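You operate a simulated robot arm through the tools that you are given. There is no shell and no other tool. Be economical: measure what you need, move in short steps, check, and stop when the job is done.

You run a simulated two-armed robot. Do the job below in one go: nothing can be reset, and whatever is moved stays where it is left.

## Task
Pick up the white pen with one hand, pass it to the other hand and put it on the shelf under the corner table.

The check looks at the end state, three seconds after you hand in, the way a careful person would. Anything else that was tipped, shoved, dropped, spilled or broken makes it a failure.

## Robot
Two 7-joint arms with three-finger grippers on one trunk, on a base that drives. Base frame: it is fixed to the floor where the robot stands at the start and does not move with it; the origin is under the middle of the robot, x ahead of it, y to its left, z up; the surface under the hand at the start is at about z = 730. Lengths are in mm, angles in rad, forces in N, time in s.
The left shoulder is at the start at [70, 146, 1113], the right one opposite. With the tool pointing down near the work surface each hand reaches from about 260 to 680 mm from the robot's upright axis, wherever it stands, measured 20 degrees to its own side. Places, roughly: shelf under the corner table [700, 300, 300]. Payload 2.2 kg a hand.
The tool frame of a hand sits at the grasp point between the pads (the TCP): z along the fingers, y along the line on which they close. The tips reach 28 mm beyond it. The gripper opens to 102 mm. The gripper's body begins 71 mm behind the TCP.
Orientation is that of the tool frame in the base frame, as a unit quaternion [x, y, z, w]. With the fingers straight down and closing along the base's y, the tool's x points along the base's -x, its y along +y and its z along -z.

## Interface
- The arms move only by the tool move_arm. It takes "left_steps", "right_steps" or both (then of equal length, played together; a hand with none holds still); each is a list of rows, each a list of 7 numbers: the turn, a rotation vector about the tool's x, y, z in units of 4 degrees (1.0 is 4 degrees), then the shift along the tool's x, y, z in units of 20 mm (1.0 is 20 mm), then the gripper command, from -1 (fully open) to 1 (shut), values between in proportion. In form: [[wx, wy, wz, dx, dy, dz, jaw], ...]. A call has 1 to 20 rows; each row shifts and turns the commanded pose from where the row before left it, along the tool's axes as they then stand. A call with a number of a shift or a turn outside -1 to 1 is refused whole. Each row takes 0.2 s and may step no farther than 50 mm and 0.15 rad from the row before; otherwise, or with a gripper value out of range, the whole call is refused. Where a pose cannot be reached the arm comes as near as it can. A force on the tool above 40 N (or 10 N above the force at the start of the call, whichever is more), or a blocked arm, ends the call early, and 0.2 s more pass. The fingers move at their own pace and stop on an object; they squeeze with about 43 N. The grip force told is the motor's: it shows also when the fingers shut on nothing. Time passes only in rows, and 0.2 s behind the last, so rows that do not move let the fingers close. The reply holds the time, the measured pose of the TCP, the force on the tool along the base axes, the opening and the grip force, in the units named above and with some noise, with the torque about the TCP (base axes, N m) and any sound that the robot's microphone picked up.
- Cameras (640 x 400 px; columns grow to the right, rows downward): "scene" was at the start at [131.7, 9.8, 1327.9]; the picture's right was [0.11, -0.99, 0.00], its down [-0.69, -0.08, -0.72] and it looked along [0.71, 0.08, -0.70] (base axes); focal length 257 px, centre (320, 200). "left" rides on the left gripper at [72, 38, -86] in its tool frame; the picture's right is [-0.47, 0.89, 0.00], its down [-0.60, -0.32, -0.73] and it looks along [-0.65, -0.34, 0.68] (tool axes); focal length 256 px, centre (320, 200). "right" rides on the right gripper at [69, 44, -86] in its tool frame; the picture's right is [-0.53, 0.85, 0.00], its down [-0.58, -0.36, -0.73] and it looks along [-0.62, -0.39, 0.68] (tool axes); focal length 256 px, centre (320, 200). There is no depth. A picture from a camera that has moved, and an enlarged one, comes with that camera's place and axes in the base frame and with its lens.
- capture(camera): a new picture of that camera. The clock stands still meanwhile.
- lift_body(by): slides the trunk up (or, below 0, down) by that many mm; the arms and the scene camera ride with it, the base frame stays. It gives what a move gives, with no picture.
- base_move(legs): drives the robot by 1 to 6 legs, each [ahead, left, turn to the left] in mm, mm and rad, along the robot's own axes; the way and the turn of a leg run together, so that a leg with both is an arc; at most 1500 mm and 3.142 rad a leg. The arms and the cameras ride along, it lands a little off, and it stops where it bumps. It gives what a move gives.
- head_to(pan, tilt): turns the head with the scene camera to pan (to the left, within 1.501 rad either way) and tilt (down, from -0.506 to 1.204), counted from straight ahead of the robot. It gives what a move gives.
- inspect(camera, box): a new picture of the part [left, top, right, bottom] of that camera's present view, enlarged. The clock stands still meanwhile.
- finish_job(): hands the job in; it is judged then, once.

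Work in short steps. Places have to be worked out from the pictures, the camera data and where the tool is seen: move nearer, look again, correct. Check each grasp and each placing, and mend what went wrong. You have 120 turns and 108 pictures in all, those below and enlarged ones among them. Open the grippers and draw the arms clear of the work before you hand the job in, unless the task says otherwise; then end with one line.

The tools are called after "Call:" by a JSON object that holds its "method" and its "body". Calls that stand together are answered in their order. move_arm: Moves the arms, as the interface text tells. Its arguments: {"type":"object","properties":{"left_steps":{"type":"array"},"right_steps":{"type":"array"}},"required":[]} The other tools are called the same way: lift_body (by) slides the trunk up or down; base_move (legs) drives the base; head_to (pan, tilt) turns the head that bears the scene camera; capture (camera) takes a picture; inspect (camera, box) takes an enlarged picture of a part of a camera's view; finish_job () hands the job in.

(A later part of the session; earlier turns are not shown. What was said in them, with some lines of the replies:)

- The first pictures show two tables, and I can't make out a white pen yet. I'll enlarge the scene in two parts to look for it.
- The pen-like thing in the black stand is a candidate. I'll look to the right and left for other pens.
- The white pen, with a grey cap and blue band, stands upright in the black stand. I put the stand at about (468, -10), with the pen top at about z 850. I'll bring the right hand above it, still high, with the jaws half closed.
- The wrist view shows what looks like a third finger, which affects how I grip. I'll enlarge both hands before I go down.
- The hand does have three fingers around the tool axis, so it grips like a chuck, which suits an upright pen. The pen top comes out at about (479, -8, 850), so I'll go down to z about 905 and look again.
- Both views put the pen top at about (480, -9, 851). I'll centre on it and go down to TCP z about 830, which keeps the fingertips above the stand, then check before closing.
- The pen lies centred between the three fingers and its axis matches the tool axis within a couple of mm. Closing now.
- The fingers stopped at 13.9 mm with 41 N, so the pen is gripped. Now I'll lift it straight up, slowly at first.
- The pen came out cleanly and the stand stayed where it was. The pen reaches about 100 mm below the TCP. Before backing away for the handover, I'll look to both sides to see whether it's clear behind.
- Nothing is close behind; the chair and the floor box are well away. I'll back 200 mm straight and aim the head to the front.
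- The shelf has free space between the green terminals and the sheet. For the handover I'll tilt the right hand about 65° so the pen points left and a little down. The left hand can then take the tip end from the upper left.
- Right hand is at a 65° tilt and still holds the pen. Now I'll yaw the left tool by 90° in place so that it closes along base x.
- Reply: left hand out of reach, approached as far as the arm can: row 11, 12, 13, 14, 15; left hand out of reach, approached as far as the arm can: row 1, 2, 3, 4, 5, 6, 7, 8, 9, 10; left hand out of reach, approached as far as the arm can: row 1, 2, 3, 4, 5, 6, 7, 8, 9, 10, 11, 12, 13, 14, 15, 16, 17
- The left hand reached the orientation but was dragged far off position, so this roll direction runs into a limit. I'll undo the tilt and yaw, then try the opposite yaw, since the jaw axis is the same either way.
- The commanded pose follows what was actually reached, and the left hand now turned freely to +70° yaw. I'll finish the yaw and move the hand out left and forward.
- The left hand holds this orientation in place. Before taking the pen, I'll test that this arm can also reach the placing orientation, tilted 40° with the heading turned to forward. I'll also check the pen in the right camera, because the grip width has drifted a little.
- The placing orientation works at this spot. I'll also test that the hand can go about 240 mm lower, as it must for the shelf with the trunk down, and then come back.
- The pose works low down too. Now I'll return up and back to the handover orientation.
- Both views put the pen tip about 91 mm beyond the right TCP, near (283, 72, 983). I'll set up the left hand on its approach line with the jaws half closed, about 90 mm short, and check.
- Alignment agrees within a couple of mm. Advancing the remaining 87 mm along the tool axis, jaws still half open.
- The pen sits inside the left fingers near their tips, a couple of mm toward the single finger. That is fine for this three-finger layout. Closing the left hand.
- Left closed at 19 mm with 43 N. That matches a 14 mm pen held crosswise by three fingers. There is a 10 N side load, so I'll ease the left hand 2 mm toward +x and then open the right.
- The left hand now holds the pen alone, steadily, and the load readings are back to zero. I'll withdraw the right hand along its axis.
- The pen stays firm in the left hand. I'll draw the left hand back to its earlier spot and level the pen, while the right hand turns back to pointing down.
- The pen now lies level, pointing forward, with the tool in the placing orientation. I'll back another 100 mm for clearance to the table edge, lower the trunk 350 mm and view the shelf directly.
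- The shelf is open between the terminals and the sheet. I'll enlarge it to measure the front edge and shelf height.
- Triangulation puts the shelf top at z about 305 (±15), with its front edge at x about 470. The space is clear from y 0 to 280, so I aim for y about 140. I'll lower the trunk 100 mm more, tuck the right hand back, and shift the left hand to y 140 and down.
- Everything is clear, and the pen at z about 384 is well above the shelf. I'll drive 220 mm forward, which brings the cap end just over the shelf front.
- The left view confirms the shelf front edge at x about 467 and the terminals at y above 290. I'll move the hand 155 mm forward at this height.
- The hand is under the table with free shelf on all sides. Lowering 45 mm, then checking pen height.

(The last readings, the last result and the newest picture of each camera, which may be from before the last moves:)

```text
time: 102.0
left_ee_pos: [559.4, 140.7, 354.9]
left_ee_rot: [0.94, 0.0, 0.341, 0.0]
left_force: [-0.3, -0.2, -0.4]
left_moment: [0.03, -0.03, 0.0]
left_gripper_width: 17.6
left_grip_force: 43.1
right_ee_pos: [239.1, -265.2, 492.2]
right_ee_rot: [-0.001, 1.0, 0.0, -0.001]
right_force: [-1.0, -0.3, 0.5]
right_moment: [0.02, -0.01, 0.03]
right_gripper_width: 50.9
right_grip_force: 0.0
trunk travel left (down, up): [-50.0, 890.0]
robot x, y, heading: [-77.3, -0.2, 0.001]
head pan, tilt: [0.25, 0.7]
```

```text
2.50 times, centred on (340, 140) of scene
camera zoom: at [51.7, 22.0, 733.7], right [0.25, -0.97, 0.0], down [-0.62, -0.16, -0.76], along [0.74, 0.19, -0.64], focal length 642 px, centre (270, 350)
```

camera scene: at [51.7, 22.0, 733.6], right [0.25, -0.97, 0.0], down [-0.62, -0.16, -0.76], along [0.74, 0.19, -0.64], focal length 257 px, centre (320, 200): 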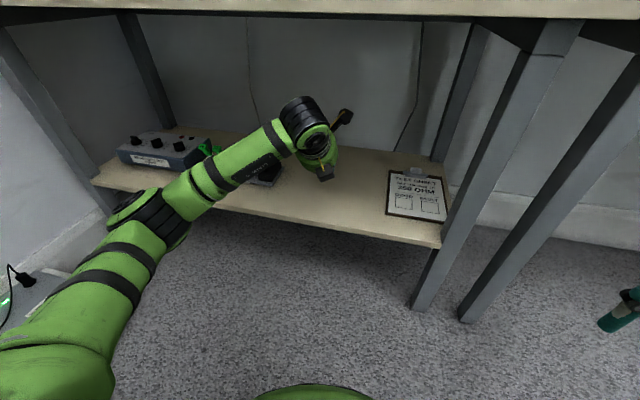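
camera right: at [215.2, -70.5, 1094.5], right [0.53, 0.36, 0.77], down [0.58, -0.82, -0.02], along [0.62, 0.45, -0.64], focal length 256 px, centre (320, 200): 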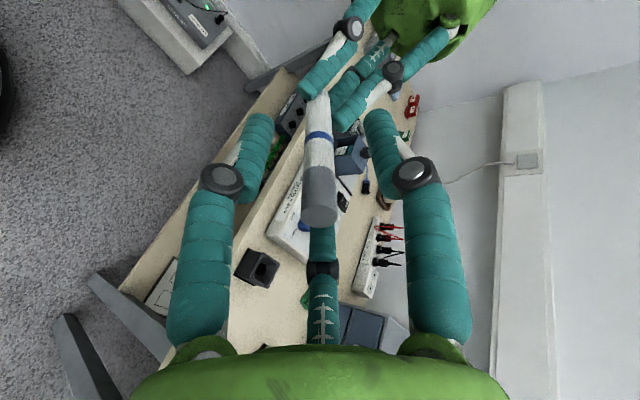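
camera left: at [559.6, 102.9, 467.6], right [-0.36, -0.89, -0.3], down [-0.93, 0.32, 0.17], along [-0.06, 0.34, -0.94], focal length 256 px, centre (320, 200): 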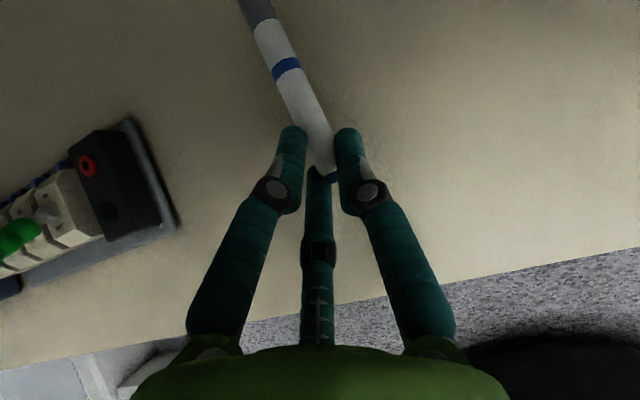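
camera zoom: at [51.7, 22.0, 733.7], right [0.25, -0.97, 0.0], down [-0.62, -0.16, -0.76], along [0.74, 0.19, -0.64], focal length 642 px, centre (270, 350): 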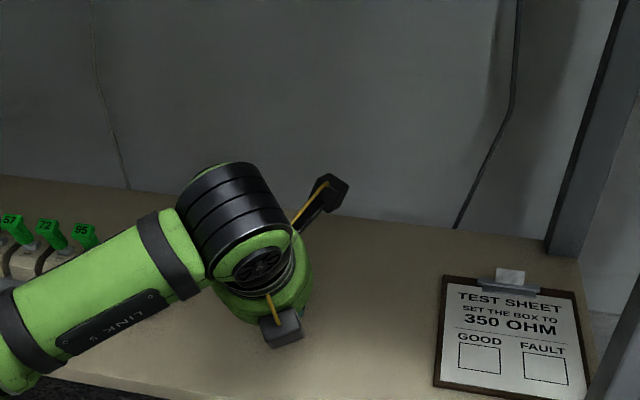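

The terminal base gives a shelf height of about 308, so contact should come near TCP z 332. I'll lower to 343 and then continue in small steps while watching the force.

Call:
{"method": "move_arm", "body": {"left_steps": [[0, 0, 0, -0.129, 0, 0.153, 1], [0, 0, 0, -0.129, 0, 0.153, 1], [0, 0, 0, -0.129, 0, 0.153, 1]]}}

Call:
{"method": "move_arm", "body": {"left_steps": [[0, 0, 0, -0.129, 0, 0.153, 1], [0, 0, 0, 0, 0, 0, 1]]}}

Call:
{"method": "capture", "body": {"camera": "left"}}

```text
time: 102.8
left_ee_pos: [558.5, 141.1, 341.5]
left_ee_rot: [0.94, 0.0, 0.342, 0.0]
left_force: [-0.1, -0.7, 0.1]
left_moment: [0.01, 0.01, -0.03]
left_gripper_width: 17.6
left_grip_force: 42.9
right_ee_pos: [237.3, -265.8, 490.4]
right_ee_rot: [0.001, 1.0, 0.0, 0.0]
right_force: [0.1, 0.2, 0.5]
right_moment: [-0.04, -0.03, 0.03]
right_gripper_width: 50.9
right_grip_force: 0.0
trunk travel left (down, up): [-50.0, 890.0]
robot x, y, heading: [-81.0, 2.4, 0.003]
head pan, tilt: [0.25, 0.7]
```

```text
time: 103.4
left_ee_pos: [558.8, 140.8, 339.4]
left_ee_rot: [0.94, -0.001, 0.342, 0.0]
left_force: [0.9, -0.1, 0.2]
left_moment: [0.03, 0.0, -0.01]
left_gripper_width: 17.8
left_grip_force: 43.5
right_ee_pos: [236.7, -264.3, 490.8]
right_ee_rot: [0.0, 1.0, 0.0, 0.0]
right_force: [0.5, 1.2, 0.4]
right_moment: [-0.02, -0.01, -0.01]
right_gripper_width: 50.9
right_grip_force: 0.0
trunk travel left (down, up): [-50.0, 890.0]
robot x, y, heading: [-82.4, -3.0, 0.001]
head pan, tilt: [0.25, 0.7]
```

```text
52 pictures are left
camera left: at [558.8, 102.8, 450.8], right [-0.36, -0.89, -0.3], down [-0.93, 0.32, 0.17], along [-0.06, 0.34, -0.94], focal length 256 px, centre (320, 200)
```

left: 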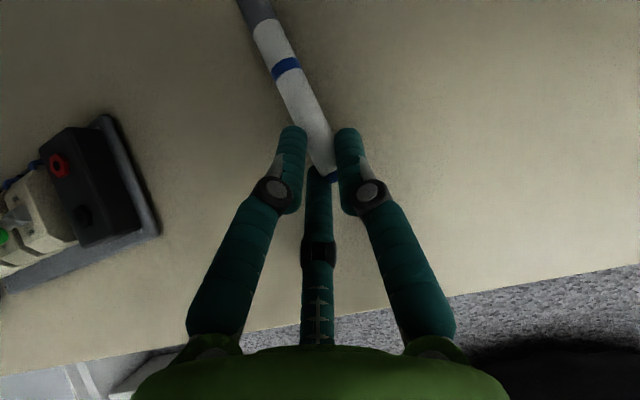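

No contact yet at z 339. Continuing in 3 mm steps.

Call:
{"method": "move_arm", "body": {"left_steps": [[0, 0, 0, -0.096, 0, 0.115, 1], [0, 0, 0, 0, 0, 0, 1]]}}

Call:
{"method": "move_arm", "body": {"left_steps": [[0, 0, 0, -0.096, 0, 0.115, 1], [0, 0, 0, 0, 0, 0, 1]]}}

```text
time: 104.0
left_ee_pos: [559.9, 140.7, 335.2]
left_ee_rot: [0.94, 0.0, 0.342, 0.0]
left_force: [1.3, -0.7, -0.6]
left_moment: [0.0, -0.02, 0.0]
left_gripper_width: 17.6
left_grip_force: 43.4
right_ee_pos: [237.4, -265.4, 491.1]
right_ee_rot: [0.0, 1.0, -0.001, 0.0]
right_force: [0.2, -0.2, 0.4]
right_moment: [0.0, 0.02, 0.06]
right_gripper_width: 50.9
right_grip_force: 0.1
trunk travel left (down, up): [-50.0, 890.0]
robot x, y, heading: [-80.0, -2.6, -0.003]
head pan, tilt: [0.25, 0.7]
```

```text
time: 104.6
left_ee_pos: [559.7, 140.4, 333.8]
left_ee_rot: [0.939, 0.0, 0.343, 0.0]
left_force: [0.1, 0.5, 5.5]
left_moment: [0.08, 0.03, 0.0]
left_gripper_width: 17.7
left_grip_force: 42.4
right_ee_pos: [237.6, -265.3, 493.1]
right_ee_rot: [-0.001, 1.0, 0.0, 0.0]
right_force: [0.5, -0.4, -0.4]
right_moment: [0.02, -0.03, 0.01]
right_gripper_width: 50.8
right_grip_force: 0.0
trunk travel left (down, up): [-50.0, 890.0]
robot x, y, heading: [-83.0, 0.7, -0.0]
head pan, tilt: [0.25, 0.7]
```

Contact: 5.5 N up at z 333.5 with almost no torque, so the fingertips or the pen are resting on the shelf. I'll open the fingers a little, lifting 3 mm as they spread, to let the pen settle.

Call:
{"method": "move_arm", "body": {"left_steps": [[0, 0, 0, 0.03, 0, -0.04, 0.6], [0, 0, 0, 0.06, 0, -0.07, 0.5], [0, 0, 0, 0.03, 0, -0.04, 0.4], [0, 0, 0, 0, 0, 0, 0.4]]}}

Call:
{"method": "capture", "body": {"camera": "left"}}

```text
time: 105.6
left_ee_pos: [558.8, 140.9, 335.8]
left_ee_rot: [0.94, 0.001, 0.341, 0.0]
left_force: [0.4, -0.5, 1.9]
left_moment: [-0.01, 0.0, -0.04]
left_gripper_width: 30.9
left_grip_force: 0.0
right_ee_pos: [236.6, -264.0, 491.4]
right_ee_rot: [0.0, 1.0, 0.0, -0.001]
right_force: [0.4, 0.2, 0.1]
right_moment: [0.0, -0.02, 0.01]
right_gripper_width: 51.1
right_grip_force: 0.1
trunk travel left (down, up): [-50.0, 890.0]
robot x, y, heading: [-80.9, 1.2, -0.001]
head pan, tilt: [0.25, 0.7]
```

```text
51 pictures are left
camera left: at [558.5, 102.1, 448.4], right [-0.36, -0.89, -0.3], down [-0.93, 0.32, 0.17], along [-0.06, 0.34, -0.94], focal length 256 px, centre (320, 200)
```

left: 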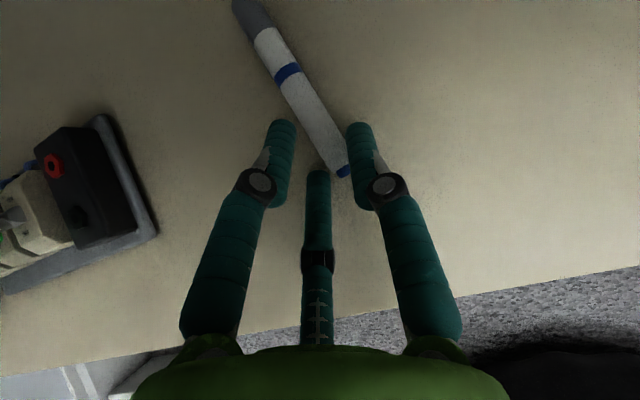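

The pen is on the shelf, lying free between the fingers. I'll rise a little, open wider, then withdraw upward along the tool axis.

Call:
{"method": "move_arm", "body": {"left_steps": [[0, 0, 0, 0.13, 0, -0.153, 0.4], [0, 0, 0, 0.13, 0, -0.153, 0.3], [0, 0, 0, 0.19, 0, -0.23, 0.2], [0, 0, 0, 0.19, 0, -0.23, 0.1], [0, 0, 0, 0.19, 0, -0.23, 0.0], [0, 0, 0, 0.19, 0, -0.23, 0.0]]}}

Call:
{"method": "capture", "body": {"camera": "left"}}

```text
time: 107.0
left_ee_pos: [558.5, 140.4, 368.8]
left_ee_rot: [0.94, 0.0, 0.341, 0.001]
left_force: [-0.2, -0.6, 0.1]
left_moment: [0.02, 0.0, -0.02]
left_gripper_width: 51.1
left_grip_force: 0.1
right_ee_pos: [237.7, -263.9, 491.8]
right_ee_rot: [-0.001, 1.0, 0.0, 0.0]
right_force: [-0.8, 0.1, 0.1]
right_moment: [0.01, 0.01, 0.01]
right_gripper_width: 50.8
right_grip_force: 0.0
trunk travel left (down, up): [-50.0, 890.0]
robot x, y, heading: [-80.0, 0.2, 0.006]
head pan, tilt: [0.25, 0.7]
```

```text
50 pictures are left
camera left: at [558.4, 102.2, 480.5], right [-0.36, -0.89, -0.3], down [-0.93, 0.32, 0.17], along [-0.06, 0.34, -0.94], focal length 256 px, centre (320, 200)
```

left: 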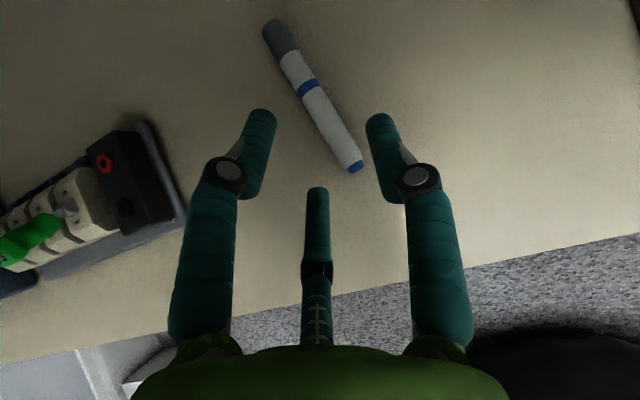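

The pen lies flat on the shelf, well inside the edge. I'll raise the hand to z 400 and draw it straight back out.

Call:
{"method": "move_arm", "body": {"left_steps": [[0, 0, 0, 0.5, 0, -0.6, 0], [0, 0, 0, 0.5, 0, -0.6, 0], [0, 0, 0, -0.743, 0, -0.624, -0.3], [0, 0, 0, -0.743, 0, -0.624, -0.6], [0, 0, 0, -0.743, 0, -0.624, -1], [0, 0, 0, -0.743, 0, -0.624, -1], [0, 0, 0, -0.743, 0, -0.624, -1], [0, 0, 0, -0.743, 0, -0.624, -1], [0, 0, 0, -0.743, 0, -0.624, -1], [0, 0, 0, -0.743, 0, -0.624, -1]]}}

Call:
{"method": "base_move", "body": {"legs": [[-250, 0, 0]]}}

Call:
{"method": "lift_body", "body": {"by": 350}}

Call:
{"method": "capture", "body": {"camera": "scene"}}

```text
time: 109.2
left_ee_pos: [402.8, 141.3, 402.6]
left_ee_rot: [0.94, 0.0, 0.342, -0.001]
left_force: [-0.8, -1.5, -0.5]
left_moment: [0.01, -0.01, -0.03]
left_gripper_width: 102.0
left_grip_force: 0.0
right_ee_pos: [236.4, -264.7, 491.1]
right_ee_rot: [0.001, 1.0, 0.0, 0.0]
right_force: [0.5, -0.1, -0.9]
right_moment: [0.0, 0.01, 0.02]
right_gripper_width: 50.8
right_grip_force: 0.1
trunk travel left (down, up): [-50.0, 890.0]
robot x, y, heading: [-80.9, -1.6, -0.005]
head pan, tilt: [0.25, 0.7]
```

```text
time: 111.0
left_ee_pos: [158.0, 141.4, 399.3]
left_ee_rot: [0.94, -0.001, 0.342, 0.0]
left_force: [0.1, -0.5, -0.4]
left_moment: [-0.01, 0.01, 0.01]
left_gripper_width: 101.9
left_grip_force: 0.1
right_ee_pos: [-9.2, -265.7, 490.5]
right_ee_rot: [0.002, 1.0, -0.001, 0.001]
right_force: [0.3, -0.4, 0.7]
right_moment: [-0.06, -0.04, -0.01]
right_gripper_width: 51.1
right_grip_force: 0.0
trunk travel left (down, up): [-50.0, 890.0]
robot x, y, heading: [-323.4, -1.7, -0.004]
head pan, tilt: [0.25, 0.7]
```

```text
time: 114.4
left_ee_pos: [157.6, 140.2, 751.3]
left_ee_rot: [0.94, -0.002, 0.342, 0.0]
left_force: [-0.2, 0.5, -0.7]
left_moment: [0.0, 0.05, 0.02]
left_gripper_width: 102.0
left_grip_force: 0.1
right_ee_pos: [-7.0, -265.8, 841.2]
right_ee_rot: [0.001, 1.0, 0.0, -0.001]
right_force: [0.6, 0.5, 0.5]
right_moment: [-0.02, 0.01, 0.02]
right_gripper_width: 51.0
right_grip_force: 0.1
trunk travel left (down, up): [-400.0, 540.0]
robot x, y, heading: [-324.9, -1.3, 0.001]
head pan, tilt: [0.25, 0.7]
```

```text
49 pictures are left
camera scene: at [-193.1, 21.8, 1083.6], right [0.24, -0.97, 0.0], down [-0.62, -0.16, -0.76], along [0.74, 0.19, -0.64], focal length 257 px, centre (320, 200)
```

scene: 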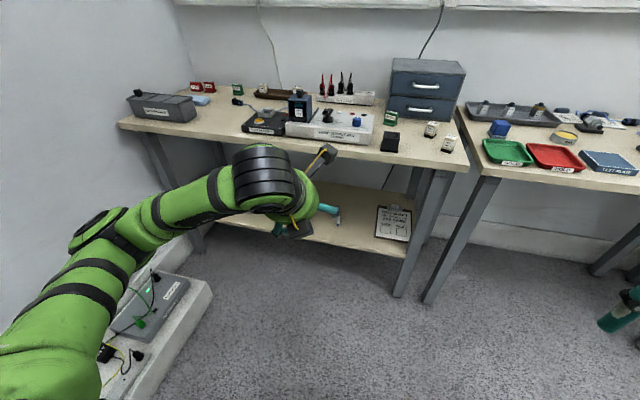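

Nothing else looks disturbed. I'll move the left hand aside, open the right one, and confirm the pen's rest.

Call:
{"method": "move_arm", "body": {"left_steps": [[0, 0, 0, 0, -1, 0, -1], [0, 0, 0, 0, -1, 0, -1], [0, 0, 0, 0, -1, 0, -1], [0, 0, 0, 0, -1, 0, -1], [0, 0, 0, 0, -1, 0, -1], [0, 0, 0, 0, -1, 0, -1], [0, 0, 0, 0, -1, 0, -1]], "right_steps": [[0, 0, 0, 0, 0, 0, -1], [0, 0, 0, 0, 0, 0, -1], [0, 0, 0, 0, 0, 0, -1], [0, 0, 0, 0, 0, 0, -1], [0, 0, 0, 0, 0, 0, -1], [0, 0, 0, 0, 0, 0, -1], [0, 0, 0, 0, 0, 0, -1]]}}

Call:
{"method": "inspect", "body": {"camera": "scene", "box": [200, 60, 480, 260]}}

```text
time: 116.0
left_ee_pos: [159.0, 281.5, 751.6]
left_ee_rot: [0.94, -0.002, 0.341, 0.001]
left_force: [0.6, 0.7, 0.2]
left_moment: [0.0, -0.02, -0.01]
left_gripper_width: 102.2
left_grip_force: 0.1
right_ee_pos: [-8.5, -264.2, 841.5]
right_ee_rot: [0.002, 1.0, 0.0, 0.0]
right_force: [-0.7, 0.7, 1.0]
right_moment: [-0.01, -0.02, -0.01]
right_gripper_width: 102.0
right_grip_force: 0.1
trunk travel left (down, up): [-400.0, 540.0]
robot x, y, heading: [-326.3, 3.3, -0.002]
head pan, tilt: [0.25, 0.7]
```

```text
2.00 times, centred on (340, 160) of scene
camera zoom: at [-193.4, 22.1, 1083.7], right [0.24, -0.97, 0.0], down [-0.62, -0.16, -0.77], along [0.74, 0.19, -0.64], focal length 514 px, centre (280, 280)
```

zoom: 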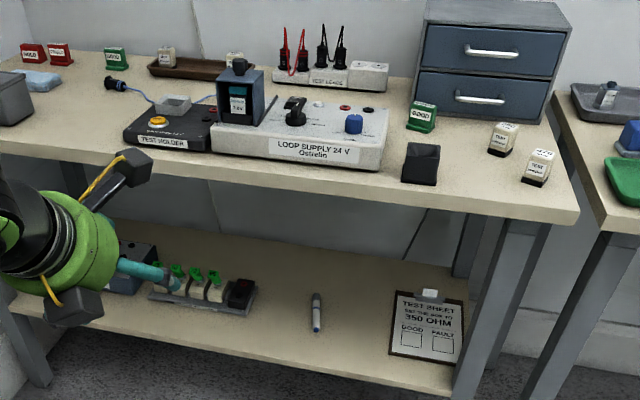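

The pen rests on the open part of the shelf, the other items are where they were, and both grippers are open and clear. Handing in.

Call:
{"method": "finish_job", "body": {}}

```text
The job is handed in.
```

The right hand picked up the white pen and passed it to the left, which laid it on the shelf under the corner table; in the last picture nothing else had moved.
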